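You operate a simulated robot arm through the tools that you are given. There is no shell and no other tool. Be economical: measure what you need, move in short steps, check, and stop when the job is done.

You run a simulated robot arm. Do the job below in one go: nothing can be reset, and whatever is moved stays where it is left.

## Task
Run the steel tester 10 cycles at speed 60, then switch it off.
Fine: leave the cloth head and its weight on the thick blue coupon; let the count finish.

The check looks at the end state, three seconds after you hand in, the way a careful person would. Anything else that was tipped, shoved, dropped, spilled or broken makes it a failure. Flat cloth is picked up by pressing the open fingertips on it (5 to 10 N) and closing them slowly along it; thin cloth reads only 2 to 8 mm in the jaws.

## Robot
A 7-joint arm with a two-finger gripper, on a carriage that runs on a rail from [44, 1562] to [-6, -217] (x, y) and turns from 131 to 464 degrees about z. Base frame: it is fixed where the carriage stands at the start and does not move with it; the origin is on the floor, on the carriage's upright axis, x ahead of it, y to its left, z up. Lengths are in mm, angles in degrees, forces in N, time in s.
With the tool pointing down near the work surface it reaches from about 360 to 780 mm from the robot's upright axis, wherever it stands. Its first joint turns from -166.0 to 166.0 degrees. Places, roughly: clamp knob one [500, -400, 900]; grey plus button [500, -1500, 1000]; grey reset button [400, -1500, 900]; steel table [500, -500, 900]; steel tester [600, -500, 1000]; steel tester counter [700, -600, 1100]; steel tester dial [700, -400, 1100]; thick blue coupon [500, -1750, 750]; thick green coupon [500, -2500, 750]; thick red coupon [500, -2250, 750]; thick yellow coupon [500, -2500, 750]; white tester dial [400, -1300, 900]; white tester halt button [400, -1400, 900]; white tester run button [400, -1400, 900]; white tester switch [400, -1500, 900]; yellow power button [700, -500, 1100]. Payload 2.45 kg.
The TCP is the grasp point, 23 mm short of the fingertips. In the tool frame z runs along the fingers and y along their closing line. Largest opening 72 mm; the body of the gripper starts 40 mm behind the TCP.
Orientation is told as [roll, pitch, yaw] about the base's x, y, z axes, in that order, counted from this pose: with the fingers straight down and closing along the base's y, the tool's x points along the base's -x, its y along +y and its z along -z.

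## Interface
- The arm moves only by the tool play_rows. Its argument "plan" is a list of rows, each a list of 7 numbers: the shift along the base's x, y, z in mm, then the turn, a rotation vector about the base's x, y, z in degrees, then the finger opening in mm, from 0 to 72. In form: [[x, y, z, ax, ay, az, gripper], ...]. A call has 1 to 8 rows; each row is the pose to reach, as a shift and turn from the pose commanded when the call began. Rows are played at 5 a second. More than 50 mm and 8.6 degrees between two rows, or a gripper value outside its range, and nothing of the call is played. A pose out of reach is approached as far as the arm can. The call stops where the force on the tool passes 40 N (or 10 N more than at its start, if that is more) or the arm is blocked; 0.2 s more then pass. The fingers move at their own pace (about 72 mm/s each) and stop on an object; they squeeze with about 30 N. The grip force told is the motor's: it shows also when the fingers shut on nothing. Time passes only in rows, and 0.2 s behind the last, so rows that repeat a pose let the fingers close. It gives the time, the measured TCP pose, the force on the tool (base axes), the opening and the grip force at its end, in the units of the frame above (readings bear some noise), with the torque about the TCP (base axes, N m) and any sound that the robot's microphone picked up, and new pictures: "views" is both (left out), scene, wrist or none.
- Cameras (640 x 400 px; columns grow to the right, rows downward): "scene" is now at [4.1, 119.6, 1526.1]; the picture's right is [-0.72, -0.69, 0.00], its down [-0.30, 0.31, -0.90] and it looks along [0.62, -0.65, -0.43] (base axes); focal length 284 px, centre (320, 200). "wrist" rides on the gripper at [78, 17, -66] in the tool frame; the picture's right is [-0.22, 0.98, 0.00], its down [-0.56, -0.12, -0.82] and it looks along [-0.80, -0.18, 0.57] (tool axes); focal length 234 px, centre (320, 200). There is no depth. A picture from a camera that has moved, and an enlarged one, comes with that camera's place and axes in the base frame and with its lens.
- raise_lower(by): slides the trunk up (or, below 0, down) by that many mm; the arm and the scene camera ride with it, the base frame stays. It gives what a move gives, with no picture.
- steer(legs): drives the robot by 1 to 6 legs, each [ahead, left, turn to the left] in mm, mm and degrees, along the robot's own axes; the way and the turn of a leg run together, so that a leg with both is an arc; at most 1500 mm and 180 degrees a leg. The arm and the cameras ride along, it lands a little off, and it stops where it bumps. It keeps to its track: a leg is cut to what the track allows. It gives what a move gives, and a new picture of the scene camera.
- head_to(pan, tilt): turns the head with the scene camera to pan (to the left, within 155 degrees either way) and tilt (down, from -29 to 69), counted from straight ahead of the robot. It gives what a move gives, and a new picture of the scene camera.
- enlarge(camera, box): a new picture of the part [left, top, right, bottom] of that camera's present view, enlarged. The clock stands still meanwhile.
- job_done(): hands the job in; it is judged then, once.

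Go step by step. Nothing tells you exact positions but the pictures and the camera data: compare them with the known pose of the tool, close in by small moves and look again before you grip or let go. The budget is 120 turns and 260 pictures, counting those below and the enlarged ones. Unless the task says otherwise, let go and move clear before handing in, and close with one line.

The tools are called after "Emit:" by a JSON object that holds its "api" and its "payload". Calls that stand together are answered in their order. play_rows: Moves the arm, as the interface text tells. Its arguments: {"type":"object","properties":{"plan":{"type":"array"},"views":{"type":"string","enum":["both","scene","wrist","none"]}},"required":["plan"]} The other tools are called the same way: raise_lower (by) slides the trunk up or down; steer (legs) drives the base; head_to (pan, tilt) turns the head that bears the scene camera; enlarge (camera, box) takes an enlarged picture of a part of a camera's view; job_done () hands the job in.

At the start:

```text
time_s: 0.0
ee_pos: [286.0, -278.5, 1326.5]
orientation: [0.0, 0.0, 0.0]
ft_force: [0.0, 0.2, -0.5]
moment: [-0.01, -0.02, 0.0]
grip_width: 72.3
finger_force: 0.0
trunk travel left (down, up): [-500.0, 90.0]
robot x, y, heading: [-2.1, 4.9, -0.2]
head pan, tilt: [-46.2, 25.8]
```

scene: 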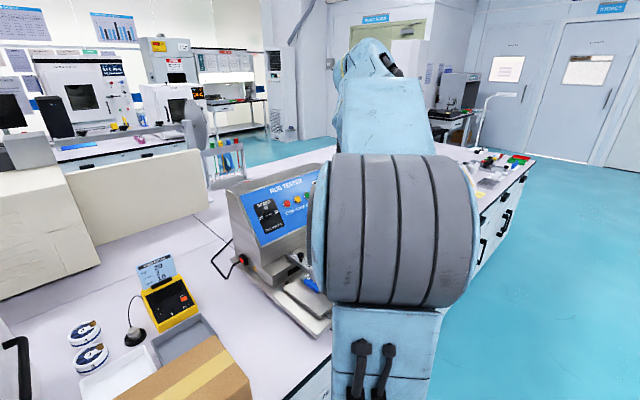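
wrist: 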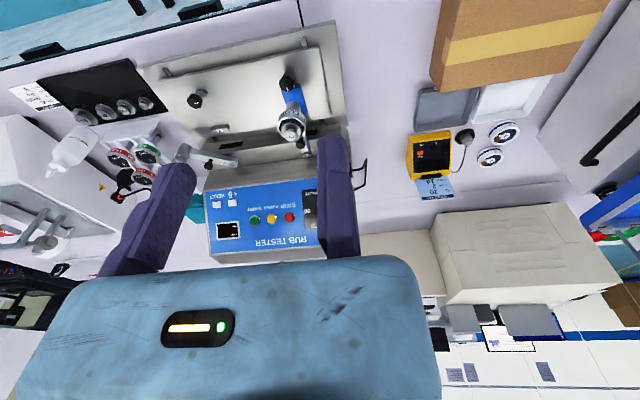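

I see the steel tester ("RUB TESTER") with its blue panel ahead-right of me. I'll enlarge the panel in both cameras to read it.

Emit:
{"api": "enlarge", "payload": {"camera": "wrist", "box": [140, 60, 380, 260]}}

Emit:
{"api": "enlarge", "payload": {"camera": "scene", "box": [200, 150, 340, 340]}}

```text
2.00 times, centred on (260, 160) of wrist
camera zoom: at [208.2, -260.1, 1393.5], right [0.22, 0.98, 0.0], down [0.56, -0.12, 0.82], along [0.8, -0.18, -0.57], focal length 468 px, centre (440, 280)
```

zoom: 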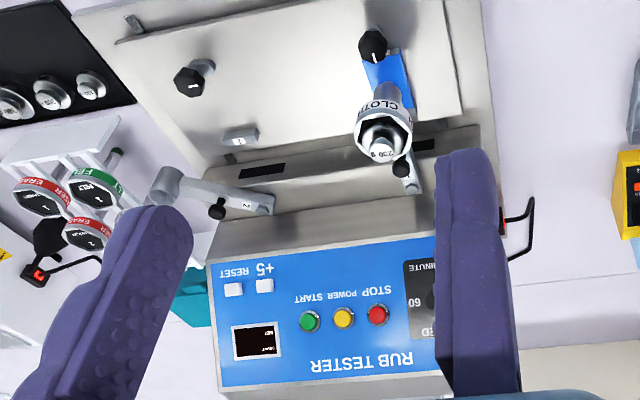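

```text
2.11 times, centred on (270, 245) of scene
camera zoom: at [4.1, 119.6, 1526.1], right [-0.72, -0.69, 0.0], down [-0.3, 0.31, -0.9], along [0.62, -0.65, -0.43], focal length 598 px, centre (425, 105)
```

zoom: 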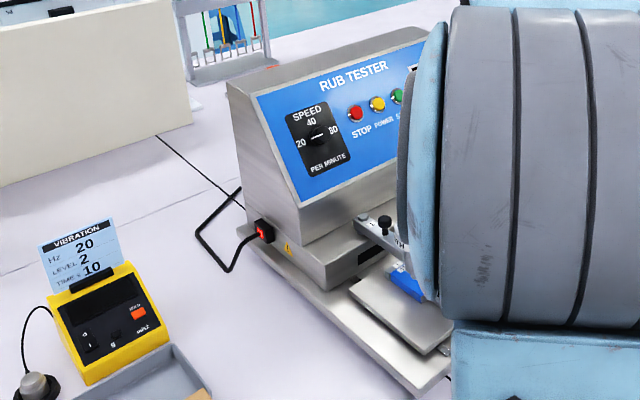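

The panel's power button triangulates to about [728, -516, 1065], too far from here. I'll ride the rail toward its -y end with the arm high and turn the head to the panel.

Emit:
{"api": "steer", "payload": {"legs": [[0, -220, 0]]}}

Emit:
{"api": "head_to", "payload": {"pan": -20, "tilt": 32}}

```text
time_s: 1.7
ee_pos: [280.1, -492.8, 1325.7]
orientation: [0.1, 0.0, -0.1]
ft_force: [0.9, 0.1, -0.1]
moment: [-0.01, -0.01, -0.02]
grip_width: 71.7
finger_force: 0.0
trunk travel left (down, up): [-500.0, 90.0]
robot x, y, heading: [-4.5, -214.2, -0.1]
head pan, tilt: [-46.2, 25.8]
camera scene: at [-1.7, -94.2, 1526.1], right [-0.72, -0.69, 0.0], down [-0.3, 0.31, -0.9], along [0.62, -0.65, -0.43], focal length 284 px, centre (320, 200)
```

scene: 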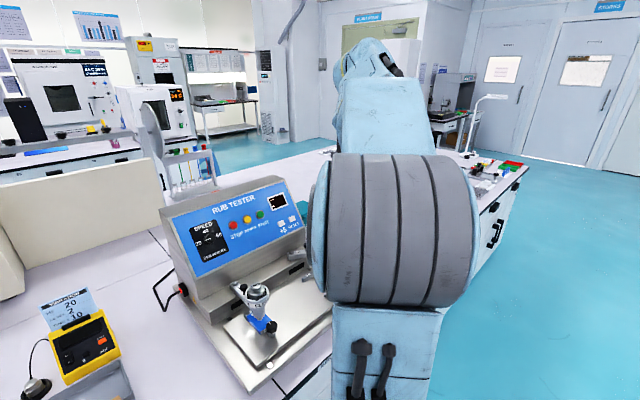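

```text
time_s: 2.6
ee_pos: [279.7, -493.1, 1325.3]
orientation: [0.0, -0.1, -0.1]
ft_force: [0.5, 0.4, -0.4]
moment: [0.03, 0.0, -0.01]
grip_width: 72.0
finger_force: 0.0
trunk travel left (down, up): [-500.0, 90.0]
robot x, y, heading: [-5.0, -213.8, -0.2]
head pan, tilt: [-20.0, 32.0]
camera scene: at [18.7, -59.2, 1516.3], right [-0.34, -0.94, 0.0], down [-0.5, 0.18, -0.85], along [0.8, -0.29, -0.53], focal length 284 px, centre (320, 200)
```

scene: 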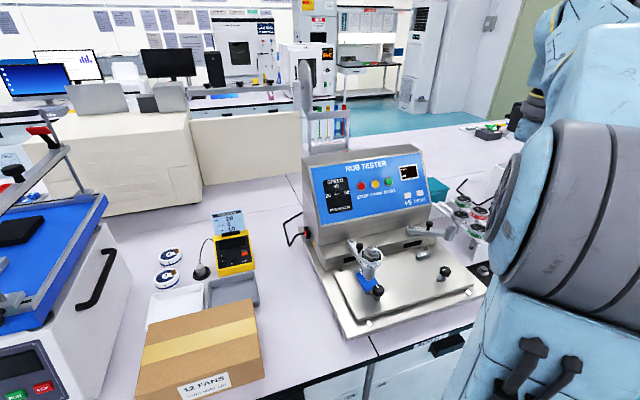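

Emit:
{"api": "enlarge", "payload": {"camera": "scene", "box": [290, 140, 450, 240]}}

Emit:
{"api": "enlarge", "payload": {"camera": "scene", "box": [280, 220, 480, 345]}}

Emit:
{"api": "enlarge", "payload": {"camera": "wrist", "box": [160, 60, 480, 260]}}

```text
4.00 times, centred on (370, 190) of scene
camera zoom: at [18.7, -59.2, 1516.3], right [-0.34, -0.94, 0.0], down [-0.5, 0.18, -0.85], along [0.8, -0.29, -0.53], focal length 1136 px, centre (120, 240)
```

zoom: 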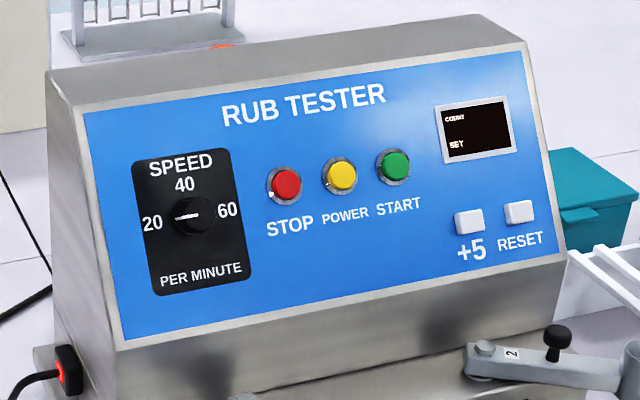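

```text
3.20 times, centred on (380, 282) of scene
camera zoom: at [18.7, -59.2, 1516.3], right [-0.34, -0.94, 0.0], down [-0.5, 0.18, -0.85], along [0.8, -0.29, -0.53], focal length 908 px, centre (128, -64)
```

zoom: 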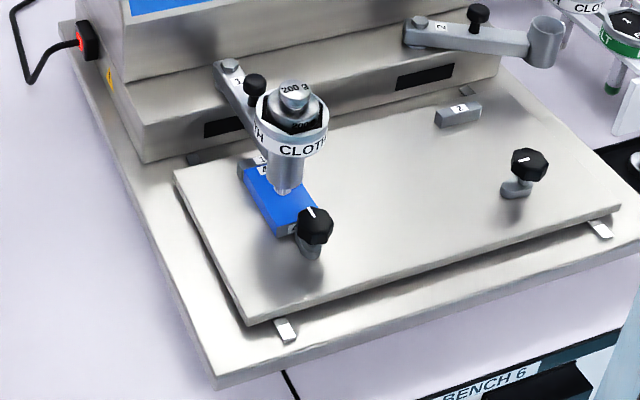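

```text
2.00 times, centred on (320, 160) of wrist
camera zoom: at [201.9, -474.7, 1393.5], right [0.22, 0.98, 0.0], down [0.56, -0.13, 0.82], along [0.8, -0.18, -0.57], focal length 468 px, centre (320, 280)
```

zoom: 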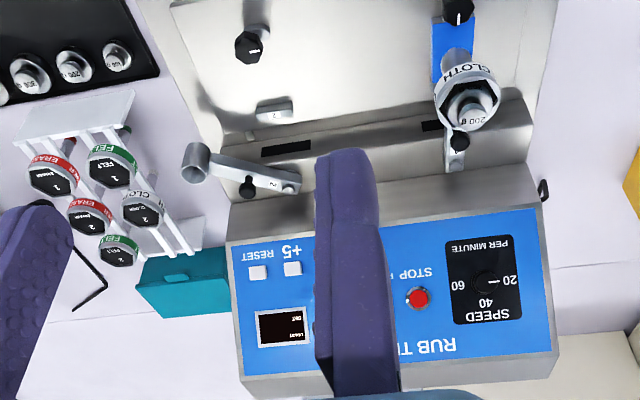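

The display is dark, dial is at 20, and the panel tilts ~41° from vertical (push direction ≈ [0.755, 0, -0.655]). Power button ≈ [727, -514, 1065]. I'll close the fingers and tilt the tool toward the panel at a stand-off.

Emit:
{"api": "play_rows", "payload": {"plan": [[42, -2, -19, 0, -6.1, 0, 0], [84, -4, -38, 0, -12.2, 0, 0], [126, -6, -57, 0, -18.3, 0, 0], [168, -8, -76, 0, -24.4, 0, 0], [210, -10, -95, 0, -30.5, 0, 0], [252, -12, -114, 0, -36.6, 0, 0], [296, -14, -133, 0, -42.8, 0, 0], [340, -16, -152, 0, -49, 0, 0]]}}

```text
time_s: 4.4
ee_pos: [619.3, -506.4, 1176.6]
orientation: [0.1, -49.1, -0.3]
ft_force: [0.1, 0.8, 0.4]
moment: [0.0, 0.0, -0.02]
grip_width: 0.1
finger_force: 28.2
trunk travel left (down, up): [-500.0, 90.0]
robot x, y, heading: [-0.9, -212.0, -0.3]
head pan, tilt: [-20.0, 32.0]
camera scene: at [18.6, -59.3, 1516.3], right [-0.34, -0.94, 0.0], down [-0.5, 0.18, -0.85], along [0.8, -0.29, -0.53], focal length 284 px, centre (320, 200)
camera wrist: at [518.2, -488.3, 1162.5], right [0.14, 0.98, 0.17], down [-0.25, -0.13, 0.96], along [0.96, -0.18, 0.23], focal length 234 px, centre (320, 200)
```

scene: 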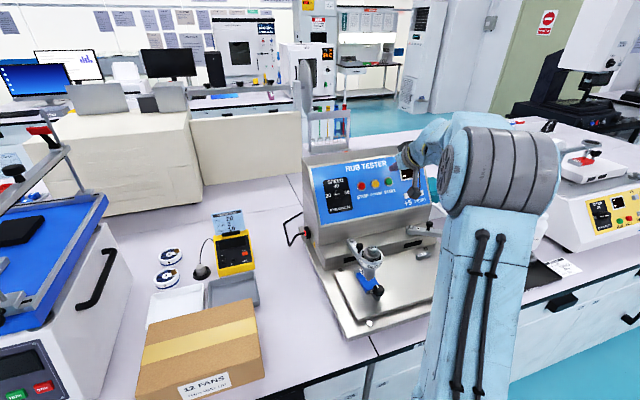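
wrist: 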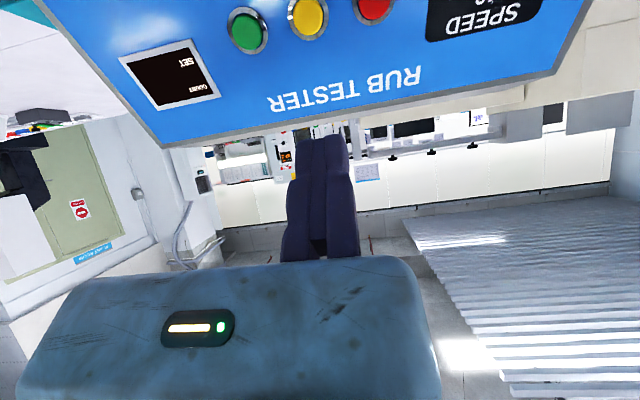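

Wrist view agrees with the button position. Moving to about 20 mm off the power button.

Emit:
{"api": "play_rows", "payload": {"plan": [[25, -2, -28, 0, 0, 0, 0], [50, -4, -56, 0, 0, 0, 0], [76, -6, -83, 0, 0, 0, 0], [76, -6, -83, 0, 0, 0, 0]]}}

Emit:
{"api": "enlarge", "payload": {"camera": "scene", "box": [290, 140, 450, 240]}}

```text
time_s: 5.4
ee_pos: [698.0, -513.1, 1091.2]
orientation: [0.0, -48.9, -0.1]
ft_force: [0.9, 0.4, 0.0]
moment: [-0.01, 0.01, 0.0]
grip_width: 0.0
finger_force: 28.2
trunk travel left (down, up): [-500.0, 90.0]
robot x, y, heading: [-4.9, -213.7, -0.0]
head pan, tilt: [-20.0, 32.0]
camera scene: at [19.3, -59.3, 1516.3], right [-0.34, -0.94, 0.0], down [-0.5, 0.18, -0.85], along [0.8, -0.29, -0.53], focal length 284 px, centre (320, 200)
camera wrist: at [596.9, -494.6, 1078.1], right [0.14, 0.98, 0.16], down [-0.25, -0.12, 0.96], along [0.96, -0.18, 0.23], focal length 234 px, centre (320, 200)
```

scene: 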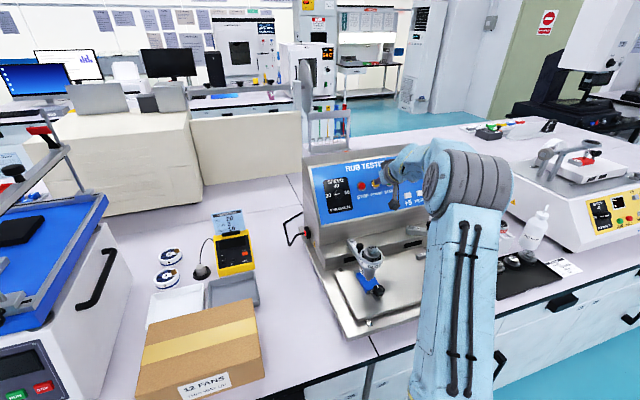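
wrist: 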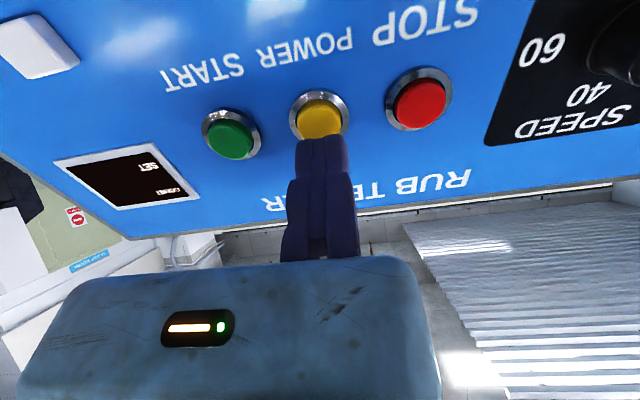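

```text
4.00 times, centred on (370, 190) of scene
camera zoom: at [19.3, -59.3, 1516.3], right [-0.34, -0.94, 0.0], down [-0.5, 0.18, -0.85], along [0.8, -0.29, -0.53], focal length 1136 px, centre (120, 240)
```

zoom: 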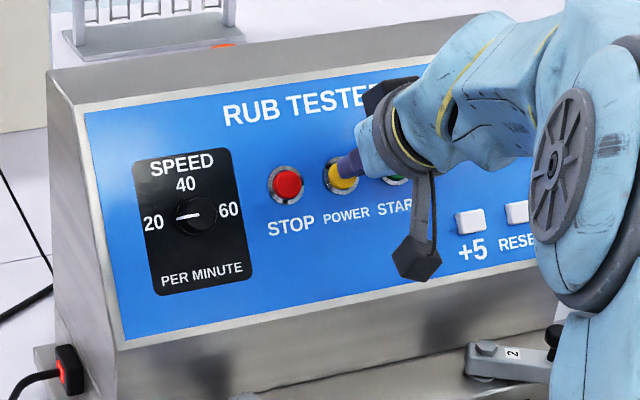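

Fingertips are lined up on the power button. Pushing gently along the panel normal.

Emit:
{"api": "play_rows", "payload": {"plan": [[4, 0, -4, 0, 0, 0, 0], [7.5, 0, -6.5, 0, 0, 0, 0], [10, 0, -9, 0, 0, 0, 0], [12, 0, -10.5, 0, 0, 0, 0]], "views": "wrist"}}

```text
time_s: 6.4
ee_pos: [709.1, -513.9, 1080.6]
orientation: [0.0, -49.1, 0.0]
ft_force: [-2.1, 1.6, 3.3]
moment: [0.03, -0.09, 0.0]
grip_width: 6.0
finger_force: 28.3
trunk travel left (down, up): [-500.0, 90.0]
robot x, y, heading: [-9.1, -215.0, -0.0]
head pan, tilt: [-20.0, 32.0]
heard: click
camera wrist: at [607.5, -495.6, 1067.7], right [0.14, 0.98, 0.16], down [-0.25, -0.12, 0.96], along [0.96, -0.18, 0.23], focal length 234 px, centre (320, 200)
```

wrist: 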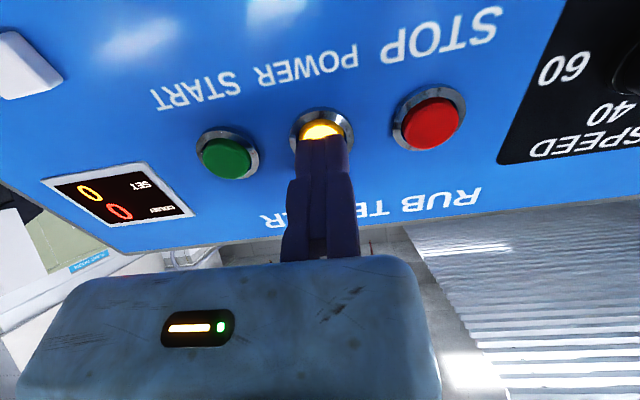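

Click: the display lit with COUNT 0, SET 0. Next I back off and move in front of the +5 button (≈[690, -620, 1021]).

Emit:
{"api": "play_rows", "payload": {"plan": [[-30, 0, 26, 0, 0, 0, 0], [-37, -35, 7, 0, 0, 0, 0], [-44, -70, -12, 0, 0, 0, 0], [-51, -106, -31, 0, 0, 0, 0], [-51, -106, -31, 0, 0, 0, 0]]}}

Emit:
{"api": "enlarge", "payload": {"camera": "scene", "box": [290, 140, 450, 240]}}

```text
time_s: 7.6
ee_pos: [656.0, -620.6, 1051.4]
orientation: [0.1, -49.1, -0.1]
ft_force: [0.3, -0.4, 0.8]
moment: [0.02, -0.04, -0.03]
grip_width: 0.0
finger_force: 28.7
trunk travel left (down, up): [-500.0, 90.0]
robot x, y, heading: [-6.7, -216.9, 0.3]
head pan, tilt: [-20.0, 32.0]
camera scene: at [18.7, -59.5, 1516.3], right [-0.34, -0.94, 0.0], down [-0.5, 0.18, -0.85], along [0.8, -0.29, -0.53], focal length 284 px, centre (320, 200)
camera wrist: at [554.9, -602.8, 1038.3], right [0.14, 0.98, 0.17], down [-0.25, -0.13, 0.96], along [0.96, -0.18, 0.23], focal length 234 px, centre (320, 200)
```

scene: 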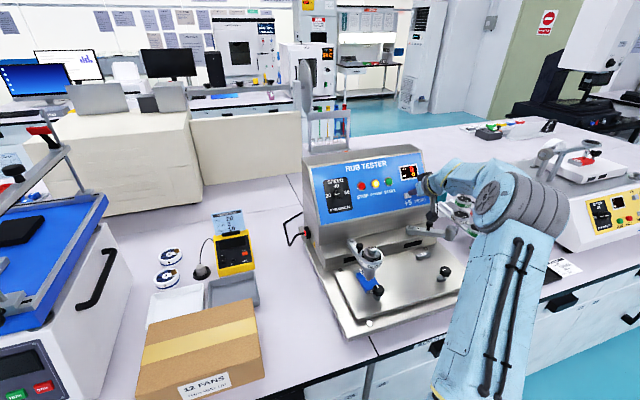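
wrist: 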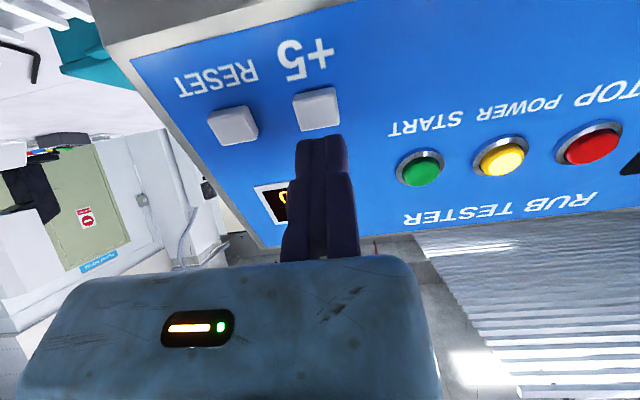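

```text
4.00 times, centred on (370, 190) of scene
camera zoom: at [18.7, -59.5, 1516.3], right [-0.34, -0.94, 0.0], down [-0.5, 0.18, -0.85], along [0.8, -0.29, -0.53], focal length 1136 px, centre (120, 240)
```

zoom: 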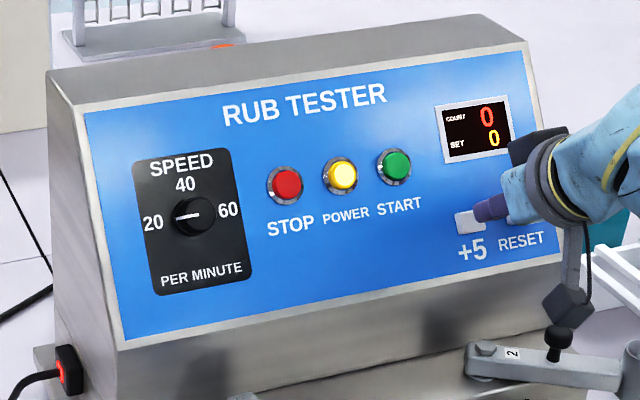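

Display shows 0/0 and I'm lined up on +5. Pushing.

Emit:
{"api": "play_rows", "payload": {"plan": [[7.5, 0, -6.5, 0, 0, 0, 0], [11, 0, -9.5, 0, 0, 0, 0], [14, 0, -12, 0, 0, 0, 0]], "views": "scene"}}

Emit:
{"api": "enlarge", "payload": {"camera": "scene", "box": [370, 150, 450, 220]}}

```text
time_s: 8.4
ee_pos: [670.5, -620.0, 1037.7]
orientation: [0.1, -49.0, -0.1]
ft_force: [-0.9, -0.3, 0.4]
moment: [0.0, -0.02, 0.0]
grip_width: 6.1
finger_force: 28.1
trunk travel left (down, up): [-500.0, 90.0]
robot x, y, heading: [-7.0, -214.9, -0.3]
head pan, tilt: [-20.0, 32.0]
camera scene: at [18.7, -59.1, 1516.3], right [-0.34, -0.94, 0.0], down [-0.5, 0.18, -0.85], along [0.8, -0.29, -0.53], focal length 284 px, centre (320, 200)
```

scene: 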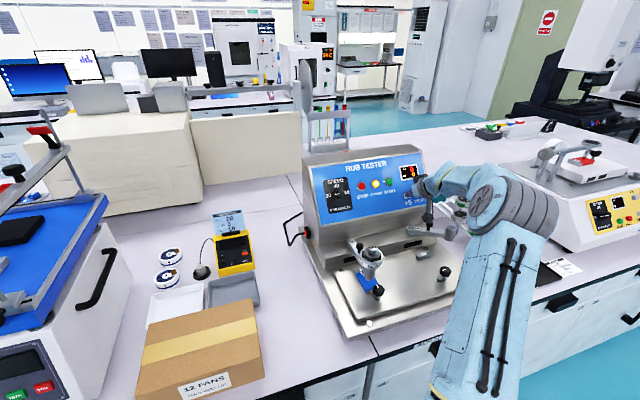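

```text
5.71 times, centred on (410, 185) of scene
camera zoom: at [18.7, -59.1, 1516.3], right [-0.34, -0.94, 0.0], down [-0.5, 0.18, -0.85], along [0.8, -0.29, -0.53], focal length 1622 px, centre (-194, 286)
```

zoom: 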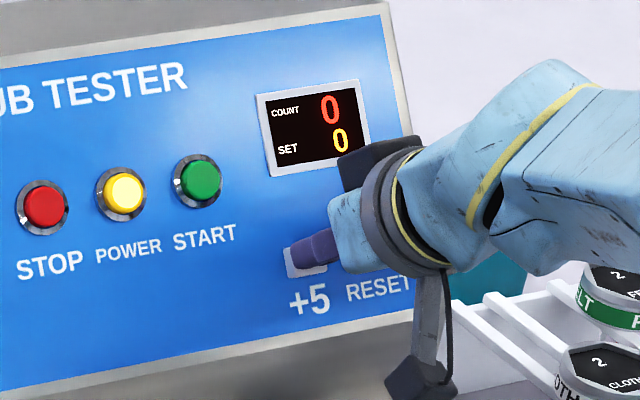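

Touching lightly but no click yet; I'll push a few mm further in small steps.

Emit:
{"api": "play_rows", "payload": {"plan": [[1.5, 0, -1.3, 0, 0, 0, 0], [3, 0, -2.6, 0, 0, 0, 0]], "views": "none"}}

Emit:
{"api": "enlarge", "payload": {"camera": "scene", "box": [370, 150, 450, 220]}}

```text
time_s: 9.0
ee_pos: [673.1, -619.9, 1035.2]
orientation: [0.1, -49.0, 0.0]
ft_force: [-1.9, -0.7, 2.5]
moment: [-0.04, 0.01, 0.0]
grip_width: 6.2
finger_force: 28.3
trunk travel left (down, up): [-500.0, 90.0]
robot x, y, heading: [-3.5, -212.4, -0.1]
head pan, tilt: [-20.0, 32.0]
heard: click
```

```text
5.71 times, centred on (410, 185) of scene
camera zoom: at [18.4, -59.1, 1516.3], right [-0.34, -0.94, 0.0], down [-0.5, 0.18, -0.85], along [0.8, -0.29, -0.53], focal length 1622 px, centre (-194, 286)
```

zoom: 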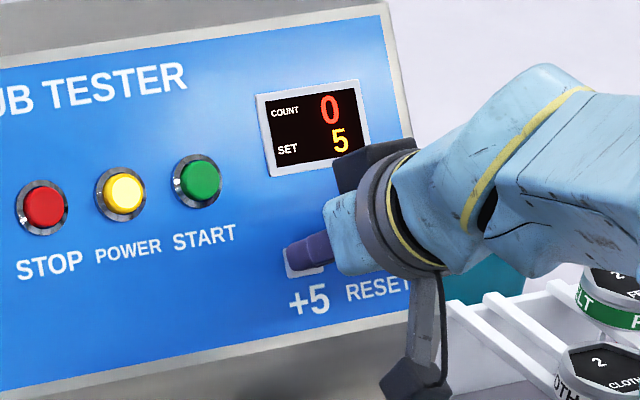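

SET is 5. I release by 10 mm, wait, and press once more.

Emit:
{"api": "play_rows", "payload": {"plan": [[-7.5, 0, 6.5, 0, 0, 0, 0], [-7.5, 0, 6.5, 0, 0, 0, 0], [-3, 0, 2.6, 0, 0, 0, 0], [-1, 0, 1, 0, 0, 0, 0], [0.3, 0, -0.3, 0, 0, 0, 0]], "views": "none"}}

Emit:
{"api": "enlarge", "payload": {"camera": "scene", "box": [370, 150, 450, 220]}}

```text
time_s: 10.2
ee_pos: [674.1, -620.6, 1035.7]
orientation: [0.1, -49.0, 0.0]
ft_force: [-3.2, 1.0, 1.7]
moment: [0.02, 0.01, 0.01]
grip_width: 5.9
finger_force: 28.5
trunk travel left (down, up): [-500.0, 90.0]
robot x, y, heading: [-5.1, -214.0, -0.3]
head pan, tilt: [-20.0, 32.0]
heard: click
```

```text
5.71 times, centred on (410, 185) of scene
camera zoom: at [18.3, -58.9, 1516.3], right [-0.34, -0.94, 0.0], down [-0.5, 0.18, -0.85], along [0.8, -0.29, -0.53], focal length 1622 px, centre (-194, 286)
```

zoom: 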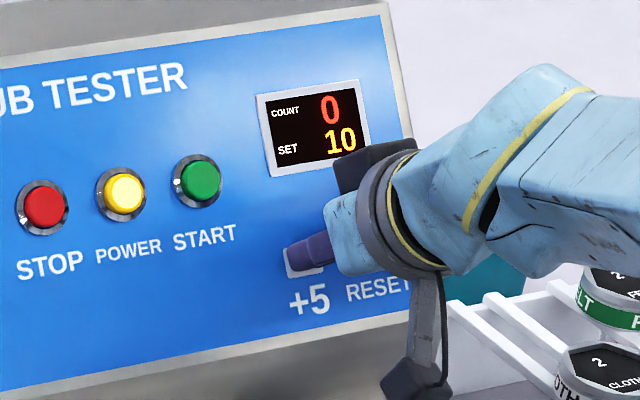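

SET is 10. Now backing off and moving in front of the speed dial at stand-off, fingers open, for a close look.

Emit:
{"api": "play_rows", "payload": {"plan": [[-30, 0, 26, 0, 0, 0, 0], [-30, 45, 38, 0, 0, 0, 0], [-29, 90, 50, 0, 0, 0, 0], [-28, 135, 62, 0, 0, 0, 0], [-27, 180, 72, 0, 0, 0, 20], [-26, 220, 80, 0, 0, 0, 40], [-25, 244, 83, 0, 0, 0, 60], [-25, 244, 83, 0, 0, 0, 60]]}}

Emit:
{"api": "enlarge", "payload": {"camera": "wrist", "box": [200, 0, 440, 150]}}

Emit:
{"api": "enlarge", "payload": {"camera": "scene", "box": [310, 160, 390, 220]}}

```text
time_s: 12.0
ee_pos: [650.7, -378.4, 1117.4]
orientation: [0.1, -48.9, -0.1]
ft_force: [0.3, 0.7, 0.1]
moment: [-0.01, -0.01, 0.0]
grip_width: 59.7
finger_force: 0.1
trunk travel left (down, up): [-500.0, 90.0]
robot x, y, heading: [-5.3, -216.8, -0.1]
head pan, tilt: [-20.0, 32.0]
camera scene: at [18.8, -59.0, 1516.3], right [-0.34, -0.94, 0.0], down [-0.5, 0.18, -0.85], along [0.8, -0.29, -0.53], focal length 284 px, centre (320, 200)
camera wrist: at [549.3, -359.3, 1103.7], right [0.14, 0.98, 0.17], down [-0.25, -0.13, 0.96], along [0.96, -0.18, 0.23], focal length 234 px, centre (320, 200)
```

scene: 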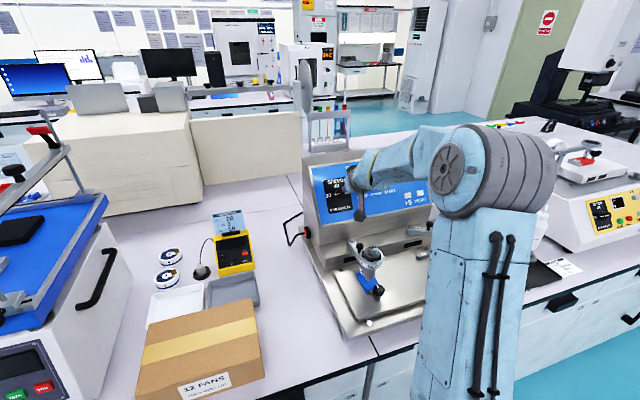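
wrist: 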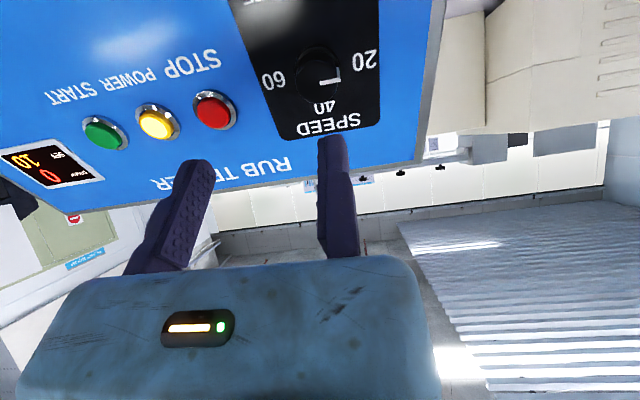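

```text
2.67 times, centred on (320, 75) of wrist
camera zoom: at [549.3, -359.3, 1103.7], right [0.14, 0.98, 0.17], down [-0.25, -0.13, 0.96], along [0.96, -0.18, 0.23], focal length 624 px, centre (320, 533)
```

zoom: 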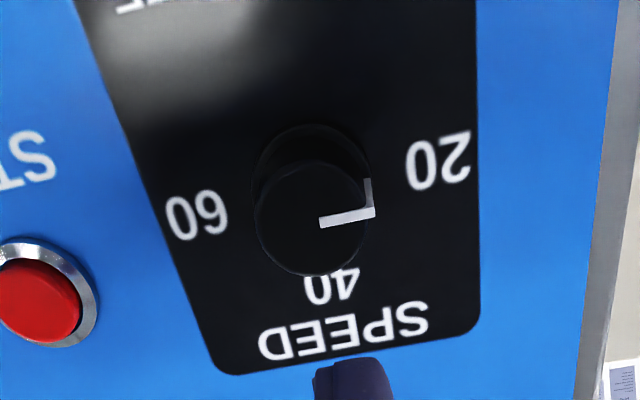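

```text
6.67 times, centred on (350, 190) of scene
camera zoom: at [18.8, -59.0, 1516.3], right [-0.34, -0.94, 0.0], down [-0.5, 0.18, -0.85], along [0.8, -0.29, -0.53], focal length 1892 px, centre (120, 267)
```

zoom: 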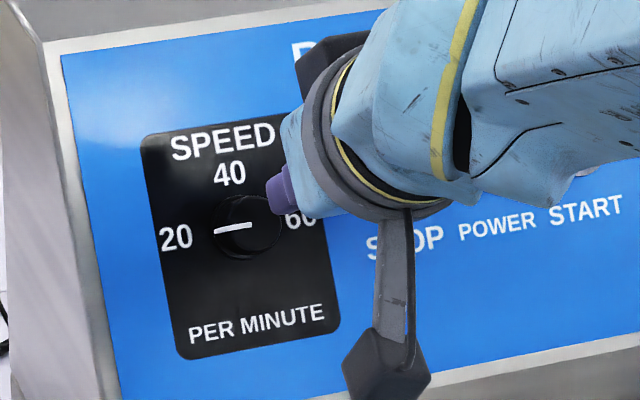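

The dial is a round knob, pointer at 20, face centre ≈ [712.5, -378, 1064]; I need to turn it 180° clockwise, via 40. I'll roll the gripper -45° about its axis first, then move closer.

Emit:
{"api": "play_rows", "payload": {"plan": [[0, 0, 0, -5.66, 0, 4.92, 60], [0, 0, 0, -11.3, 0, 9.84, 60], [0, 0, 0, -17, 0, 14.76, 60], [0, 0, 0, -22.6, 0, 19.7, 60], [0, 0, 0, -28.3, 0, 24.6, 60], [0, 0, 0, -34, 0, 29.5, 60], [20, 0, -17, -34, 0, 29.5, 60], [36, 0, -31, -34, 0, 29.5, 60]]}}

Emit:
{"api": "enlarge", "payload": {"camera": "scene", "box": [310, 160, 390, 220]}}

```text
time_s: 13.8
ee_pos: [684.7, -378.5, 1087.3]
orientation: [-39.2, -32.2, 56.7]
ft_force: [0.5, 0.1, -0.4]
moment: [0.0, 0.02, 0.01]
grip_width: 59.9
finger_force: 0.0
trunk travel left (down, up): [-500.0, 90.0]
robot x, y, heading: [-6.1, -214.0, -0.1]
head pan, tilt: [-20.0, 32.0]
camera scene: at [18.9, -59.1, 1516.3], right [-0.34, -0.94, 0.0], down [-0.5, 0.18, -0.85], along [0.8, -0.29, -0.53], focal length 284 px, centre (320, 200)
camera wrist: at [591.1, -420.9, 1080.8], right [-0.35, 0.84, -0.4], down [-0.3, 0.31, 0.9], along [0.89, 0.44, 0.15], focal length 234 px, centre (320, 200)
```

scene: 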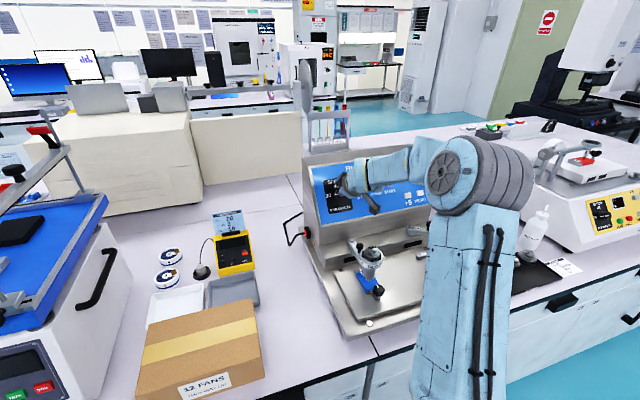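
wrist: 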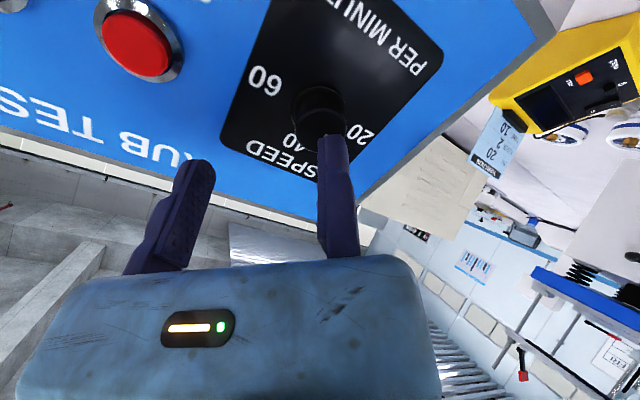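

```text
6.67 times, centred on (350, 190) of scene
camera zoom: at [18.9, -59.1, 1516.3], right [-0.34, -0.94, 0.0], down [-0.5, 0.18, -0.85], along [0.8, -0.29, -0.53], focal length 1892 px, centre (120, 267)
```

zoom: 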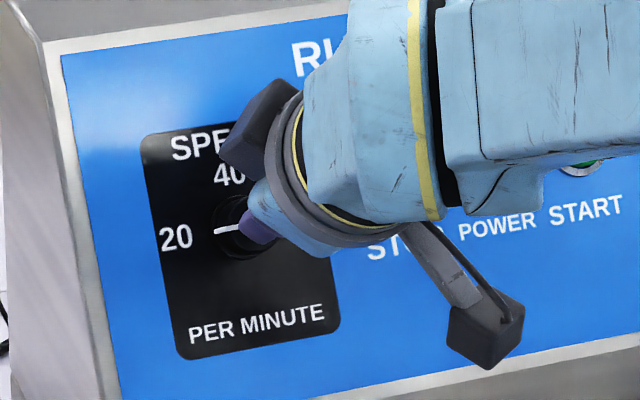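

The wrist view shows the +y finger sits at the TCP line while the other one does the opening, so the knob is presently straight ahead of the fixed finger. I'll shift the tool about 19 mm along its y so the knob lies between the pads, and check before inserting.

Emit:
{"api": "play_rows", "payload": {"plan": [[-1, 7, -7.5, 0, 0, 0, 60], [-2, 14, -15, 0, 0, 0, 60], [-2, 14, -15, 0, 0, 0, 60]], "views": "wrist"}}

Emit:
{"api": "enlarge", "payload": {"camera": "scene", "box": [310, 160, 390, 220]}}

Emit:
{"api": "enlarge", "payload": {"camera": "wrist", "box": [160, 40, 416, 200]}}

```text
time_s: 14.6
ee_pos: [683.2, -364.0, 1072.9]
orientation: [-39.1, -32.3, 56.6]
ft_force: [0.2, -0.1, -0.2]
moment: [-0.02, 0.01, -0.02]
grip_width: 60.0
finger_force: 0.1
trunk travel left (down, up): [-500.0, 90.0]
robot x, y, heading: [-4.6, -215.7, -0.4]
head pan, tilt: [-20.0, 32.0]
camera wrist: at [589.1, -405.3, 1067.3], right [-0.35, 0.84, -0.4], down [-0.3, 0.31, 0.9], along [0.89, 0.44, 0.15], focal length 234 px, centre (320, 200)
```

wrist: 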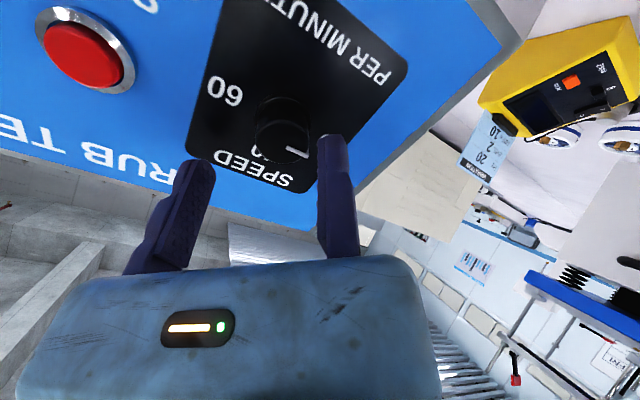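

```text
6.67 times, centred on (350, 190) of scene
camera zoom: at [18.9, -59.1, 1516.3], right [-0.34, -0.94, 0.0], down [-0.5, 0.18, -0.85], along [0.8, -0.29, -0.53], focal length 1892 px, centre (120, 267)
```

zoom: 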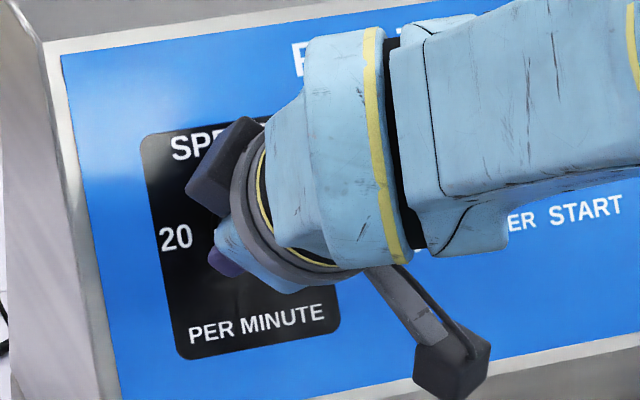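

```text
2.50 times, centred on (288, 120) of wrist
camera zoom: at [589.1, -405.3, 1067.3], right [-0.35, 0.84, -0.4], down [-0.3, 0.31, 0.9], along [0.89, 0.44, 0.15], focal length 585 px, centre (400, 400)
```

zoom: 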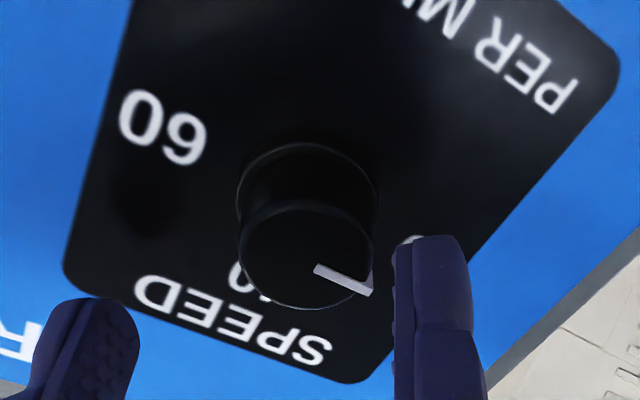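

The knob now lies between the pads with ~4 mm clear on the fixed side. Inserting 20 mm along the knob axis.

Emit:
{"api": "play_rows", "payload": {"plan": [[-0.7, 1.1, -0.8, 0, 0, 0, 60], [4.3, 1.1, -5.2, 0, 0, 0, 60], [9.3, 1.1, -9.5, 0, 0, 0, 60], [14.4, 1.1, -13.9, 0, 0, 0, 60]], "views": "wrist"}}

Emit:
{"api": "enlarge", "payload": {"camera": "wrist", "box": [160, 40, 416, 200]}}

```text
time_s: 15.6
ee_pos: [697.4, -362.8, 1059.4]
orientation: [-39.3, -32.3, 56.7]
ft_force: [-8.8, 1.0, 6.0]
moment: [-0.25, -0.54, -0.35]
grip_width: 59.0
finger_force: 0.1
trunk travel left (down, up): [-500.0, 90.0]
robot x, y, heading: [-4.6, -213.3, -0.1]
head pan, tilt: [-20.0, 32.0]
camera wrist: at [603.1, -404.8, 1054.5], right [-0.35, 0.84, -0.41], down [-0.3, 0.31, 0.9], along [0.89, 0.44, 0.15], focal length 234 px, centre (320, 200)
```

wrist: 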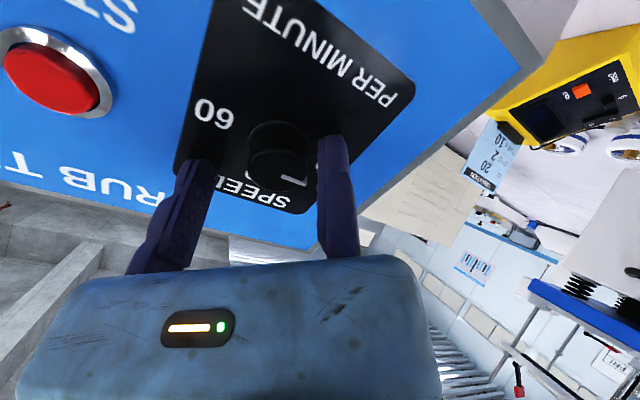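

```text
2.50 times, centred on (288, 120) of wrist
camera zoom: at [603.1, -404.8, 1054.5], right [-0.35, 0.84, -0.41], down [-0.3, 0.31, 0.9], along [0.89, 0.44, 0.15], focal length 585 px, centre (400, 400)
```

zoom: 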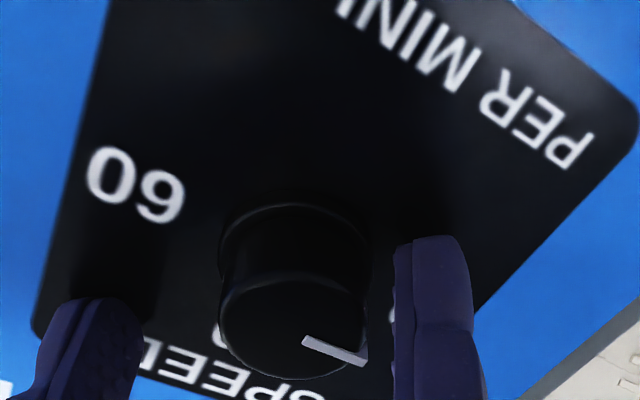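

The tips just touch the panel (about 10 N). I'll ease back 2.5 mm, centre a bit, and close on the knob.

Emit:
{"api": "play_rows", "payload": {"plan": [[-3.3, -2.1, 0, 0, 0, 0, 60], [-1.4, -4.9, 2.1, 0, 0, 0, 50], [-1.4, -4.9, 2.1, 0, 0, 0, 40], [-1.4, -4.9, 2.1, 0, 0, 0, 32], [-1.4, -4.9, 2.1, 0, 0, 0, 26], [-1.4, -4.9, 2.1, 0, 0, 0, 20], [-1.4, -4.9, 2.1, 0, 0, 0, 20]], "views": "wrist"}}

Emit:
{"api": "enlarge", "payload": {"camera": "wrist", "box": [160, 40, 416, 200]}}

```text
time_s: 17.2
ee_pos: [696.4, -369.1, 1061.5]
orientation: [-39.2, -32.3, 56.7]
ft_force: [3.6, -5.4, 4.4]
moment: [0.0, -0.18, -0.03]
grip_width: 29.7
finger_force: 7.2
trunk travel left (down, up): [-500.0, 90.0]
robot x, y, heading: [-6.2, -213.5, 0.1]
head pan, tilt: [-20.0, 32.0]
camera wrist: at [602.1, -410.5, 1055.2], right [-0.35, 0.84, -0.41], down [-0.3, 0.31, 0.9], along [0.89, 0.44, 0.15], focal length 234 px, centre (320, 200)
```

wrist: 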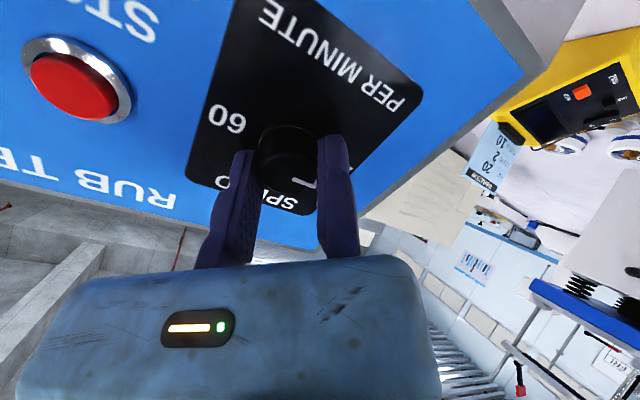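

```text
2.50 times, centred on (288, 120) of wrist
camera zoom: at [602.1, -410.5, 1055.2], right [-0.35, 0.84, -0.41], down [-0.3, 0.31, 0.9], along [0.89, 0.44, 0.15], focal length 585 px, centre (400, 400)
```

zoom: 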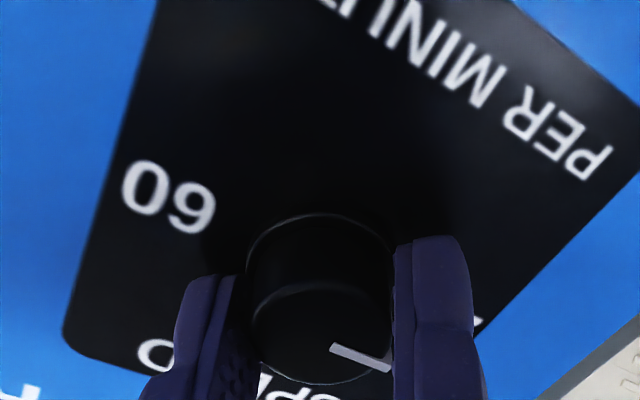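

Knob is gripped (29.7 mm). Now turning clockwise about the knob's axis with a firm grip, pivoting about the knob centre 15 mm off the fixed pad.

Emit:
{"api": "play_rows", "payload": {"plan": [[0, 0, 0, 0, 0, 0, 5], [0.97, 1.29, 1.11, 5.66, 0, -4.92, 5], [2.04, 2.38, 2.35, 11.32, 0, -9.84, 5], [3.19, 3.25, 3.67, 16.98, 0, -14.76, 5], [4.41, 3.88, 5.08, 22.64, 0, -19.68, 5], [5.67, 4.27, 6.53, 28.3, 0, -24.6, 5], [6.96, 4.39, 8.01, 33.96, 0, -29.52, 5], [8.24, 4.27, 9.49, 39.6, 0, -34.4, 5]], "views": "wrist"}}

Emit:
{"api": "enlarge", "payload": {"camera": "wrist", "box": [160, 40, 416, 200]}}

```text
time_s: 19.0
ee_pos: [703.4, -366.1, 1069.4]
orientation: [8.7, -48.5, -11.7]
ft_force: [8.4, -25.7, 12.1]
moment: [-0.65, -0.68, -0.52]
grip_width: 26.0
finger_force: 45.0
trunk travel left (down, up): [-500.0, 90.0]
robot x, y, heading: [-7.2, -210.5, -0.1]
head pan, tilt: [-20.0, 32.0]
camera wrist: at [605.0, -337.7, 1058.4], right [0.23, 0.94, 0.26], down [-0.27, -0.2, 0.94], along [0.94, -0.29, 0.2], focal length 234 px, centre (320, 200)
```

wrist: 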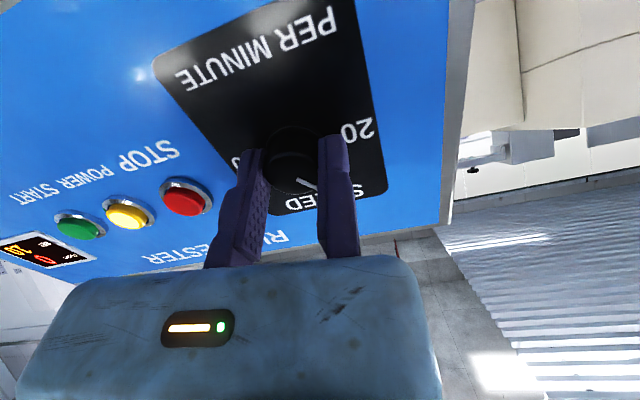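

```text
2.50 times, centred on (288, 120) of wrist
camera zoom: at [605.0, -337.7, 1058.4], right [0.23, 0.94, 0.26], down [-0.27, -0.2, 0.94], along [0.94, -0.29, 0.2], focal length 585 px, centre (400, 400)
```

zoom: 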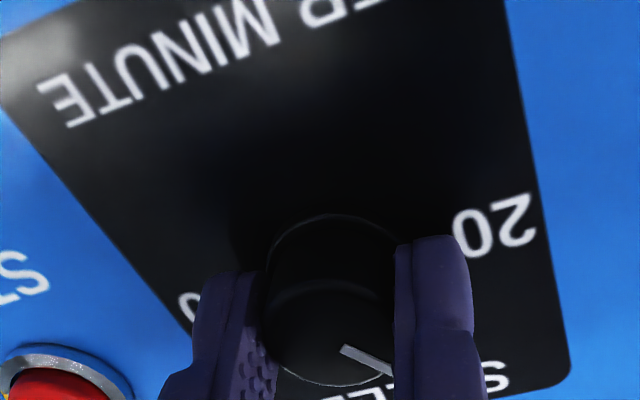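

The knob turns with the gripper. There's about 26 N of side load, so the fixed pad should move in a few mm; I'll relieve that first.

Emit:
{"api": "play_rows", "payload": {"plan": [[-0.1, -1.5, -0.15, 0, 0, 0, 5], [-0.26, -3, -0.3, 0, 0, 0, 5], [-0.26, -3, -0.3, 0, 0, 0, 5]], "views": "none"}}

```text
time_s: 19.8
ee_pos: [703.5, -365.3, 1069.1]
orientation: [8.6, -48.5, -11.5]
ft_force: [0.7, -18.5, 15.7]
moment: [-0.57, 0.69, -0.47]
grip_width: 26.0
finger_force: 45.1
trunk travel left (down, up): [-500.0, 90.0]
robot x, y, heading: [-5.6, -214.2, -0.3]
head pan, tilt: [-20.0, 32.0]
```

Emit:
{"api": "play_rows", "payload": {"plan": [[0.5, -1.5, 1.3, 0, 0, 0, 5], [0.9, -3, 2.6, 0, 0, 0, 5], [0.9, -3, 2.6, 0, 0, 0, 5]], "views": "none"}}

```text
time_s: 20.6
ee_pos: [702.2, -366.2, 1069.7]
orientation: [8.9, -48.0, -11.4]
ft_force: [-18.0, 0.0, -9.2]
moment: [-0.23, -0.42, -0.73]
grip_width: 26.0
finger_force: 44.5
trunk travel left (down, up): [-500.0, 90.0]
robot x, y, heading: [-3.7, -214.1, -0.1]
head pan, tilt: [-20.0, 32.0]
```

Side load relieved in y; a small correction back down-panel, then continue turning to about 40.

Emit:
{"api": "play_rows", "payload": {"plan": [[-1.8, 0, -1.05, 0, 0, 0, 5], [-0.7, -0.33, 0.2, 5.66, 0, -4.92, 5], [0.35, -0.88, 1.4, 11.32, 0, -9.84, 5], [1.35, -1.63, 2.6, 16.98, 0, -14.76, 5], [2.28, -2.57, 3.64, 22.64, 0, -19.68, 5], [3.12, -3.7, 4.6, 28.3, 0, -24.6, 5]], "views": "wrist"}}

Emit:
{"api": "enlarge", "payload": {"camera": "wrist", "box": [160, 40, 416, 200]}}

```text
time_s: 22.0
ee_pos: [709.0, -369.6, 1076.3]
orientation: [39.2, -32.2, -56.7]
ft_force: [0.5, 13.2, -9.0]
moment: [1.11, 0.01, 1.28]
grip_width: 27.1
finger_force: 45.5
trunk travel left (down, up): [-500.0, 90.0]
robot x, y, heading: [-2.8, -214.3, -0.3]
head pan, tilt: [-20.0, 32.0]
camera wrist: at [631.4, -301.4, 1089.4], right [0.55, 0.54, 0.64], down [-0.42, -0.49, 0.77], along [0.72, -0.69, -0.05], focal length 234 px, centre (320, 200)
```

wrist: 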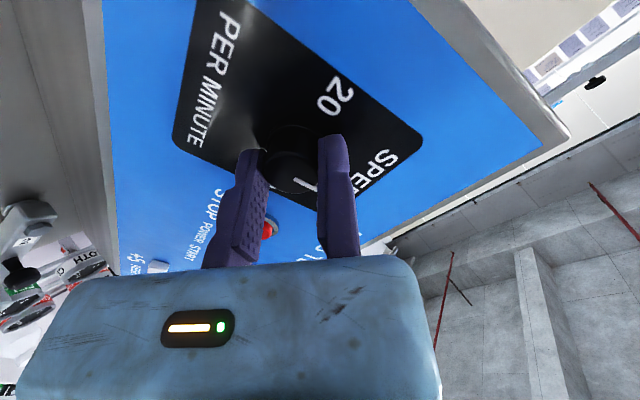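

```text
2.50 times, centred on (288, 120) of wrist
camera zoom: at [631.4, -301.4, 1089.4], right [0.55, 0.54, 0.64], down [-0.42, -0.49, 0.77], along [0.72, -0.69, -0.05], focal length 585 px, centre (400, 400)
```

zoom: 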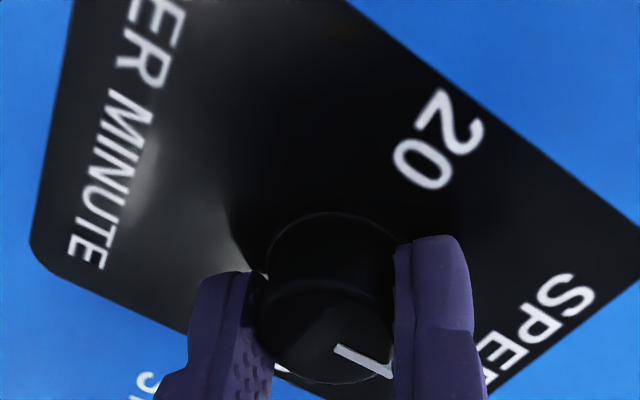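

At about 40 now with moderate forces. Continuing another 45°.

Emit:
{"api": "play_rows", "payload": {"plan": [[0.74, -1.28, 0.85, 5.66, 0, -4.92, 5], [1.36, -2.69, 1.56, 11.32, 0, -9.84, 5], [1.85, -4.22, 2.13, 16.98, 0, -14.76, 5], [2.2, -5.83, 2.54, 22.64, 0, -19.68, 5], [2.43, -7.5, 2.79, 28.3, 0, -24.6, 5], [2.5, -9.19, 2.88, 33.96, 0, -29.52, 5]]}}

Emit:
{"api": "enlarge", "payload": {"camera": "wrist", "box": [160, 40, 416, 200]}}

Emit:
{"api": "enlarge", "payload": {"camera": "scene", "box": [310, 160, 390, 220]}}

```text
time_s: 23.4
ee_pos: [712.3, -380.0, 1080.5]
orientation: [49.1, -0.1, -89.9]
ft_force: [25.0, 14.3, 10.8]
moment: [1.01, -1.42, 1.15]
grip_width: 27.4
finger_force: 44.9
trunk travel left (down, up): [-500.0, 90.0]
robot x, y, heading: [-5.0, -211.8, -0.0]
head pan, tilt: [-20.0, 32.0]
camera scene: at [20.4, -57.4, 1516.2], right [-0.34, -0.94, 0.0], down [-0.5, 0.18, -0.85], along [0.8, -0.29, -0.53], focal length 284 px, centre (320, 200)
camera wrist: at [672.9, -300.9, 1139.0], right [0.64, -0.22, 0.74], down [-0.7, -0.56, 0.44], along [0.32, -0.8, -0.51], focal length 234 px, centre (320, 200)
```

scene: 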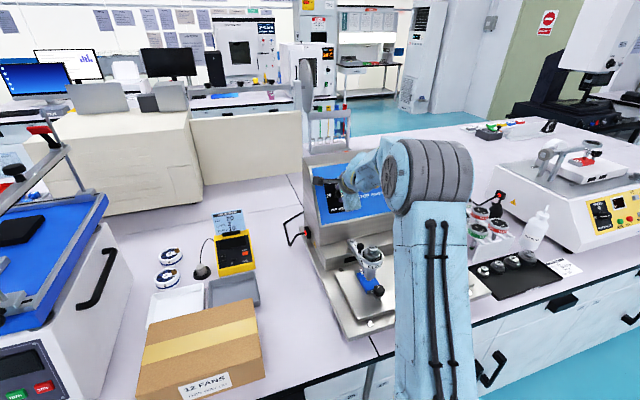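
wrist: 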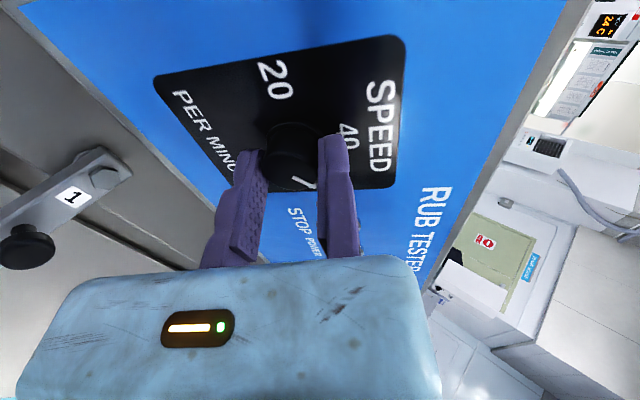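

```text
2.50 times, centred on (288, 120) of wrist
camera zoom: at [672.9, -300.9, 1139.0], right [0.64, -0.22, 0.74], down [-0.7, -0.56, 0.44], along [0.32, -0.8, -0.51], focal length 585 px, centre (400, 400)
```

zoom: 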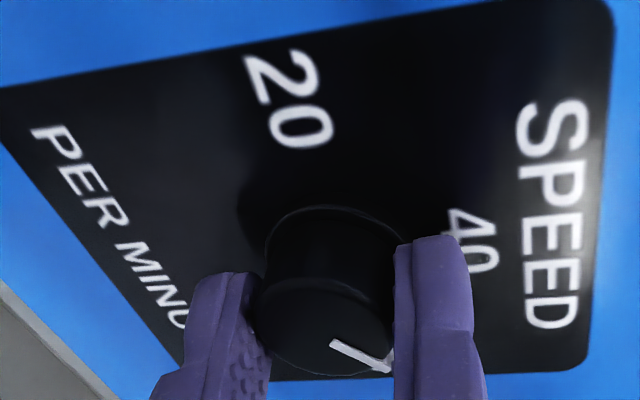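

```text
6.67 times, centred on (350, 190) of scene
camera zoom: at [20.4, -57.4, 1516.2], right [-0.34, -0.94, 0.0], down [-0.5, 0.18, -0.85], along [0.8, -0.29, -0.53], focal length 1892 px, centre (120, 267)
```

zoom: 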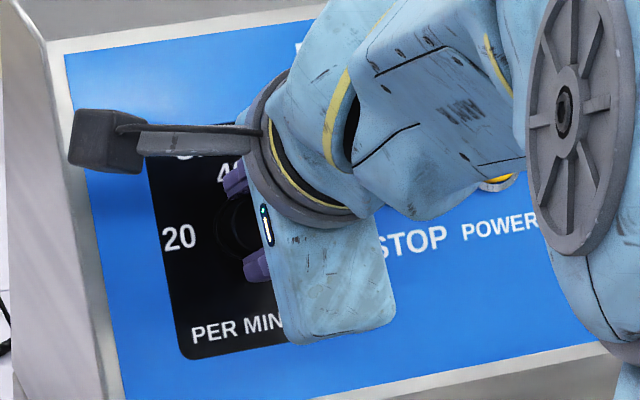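

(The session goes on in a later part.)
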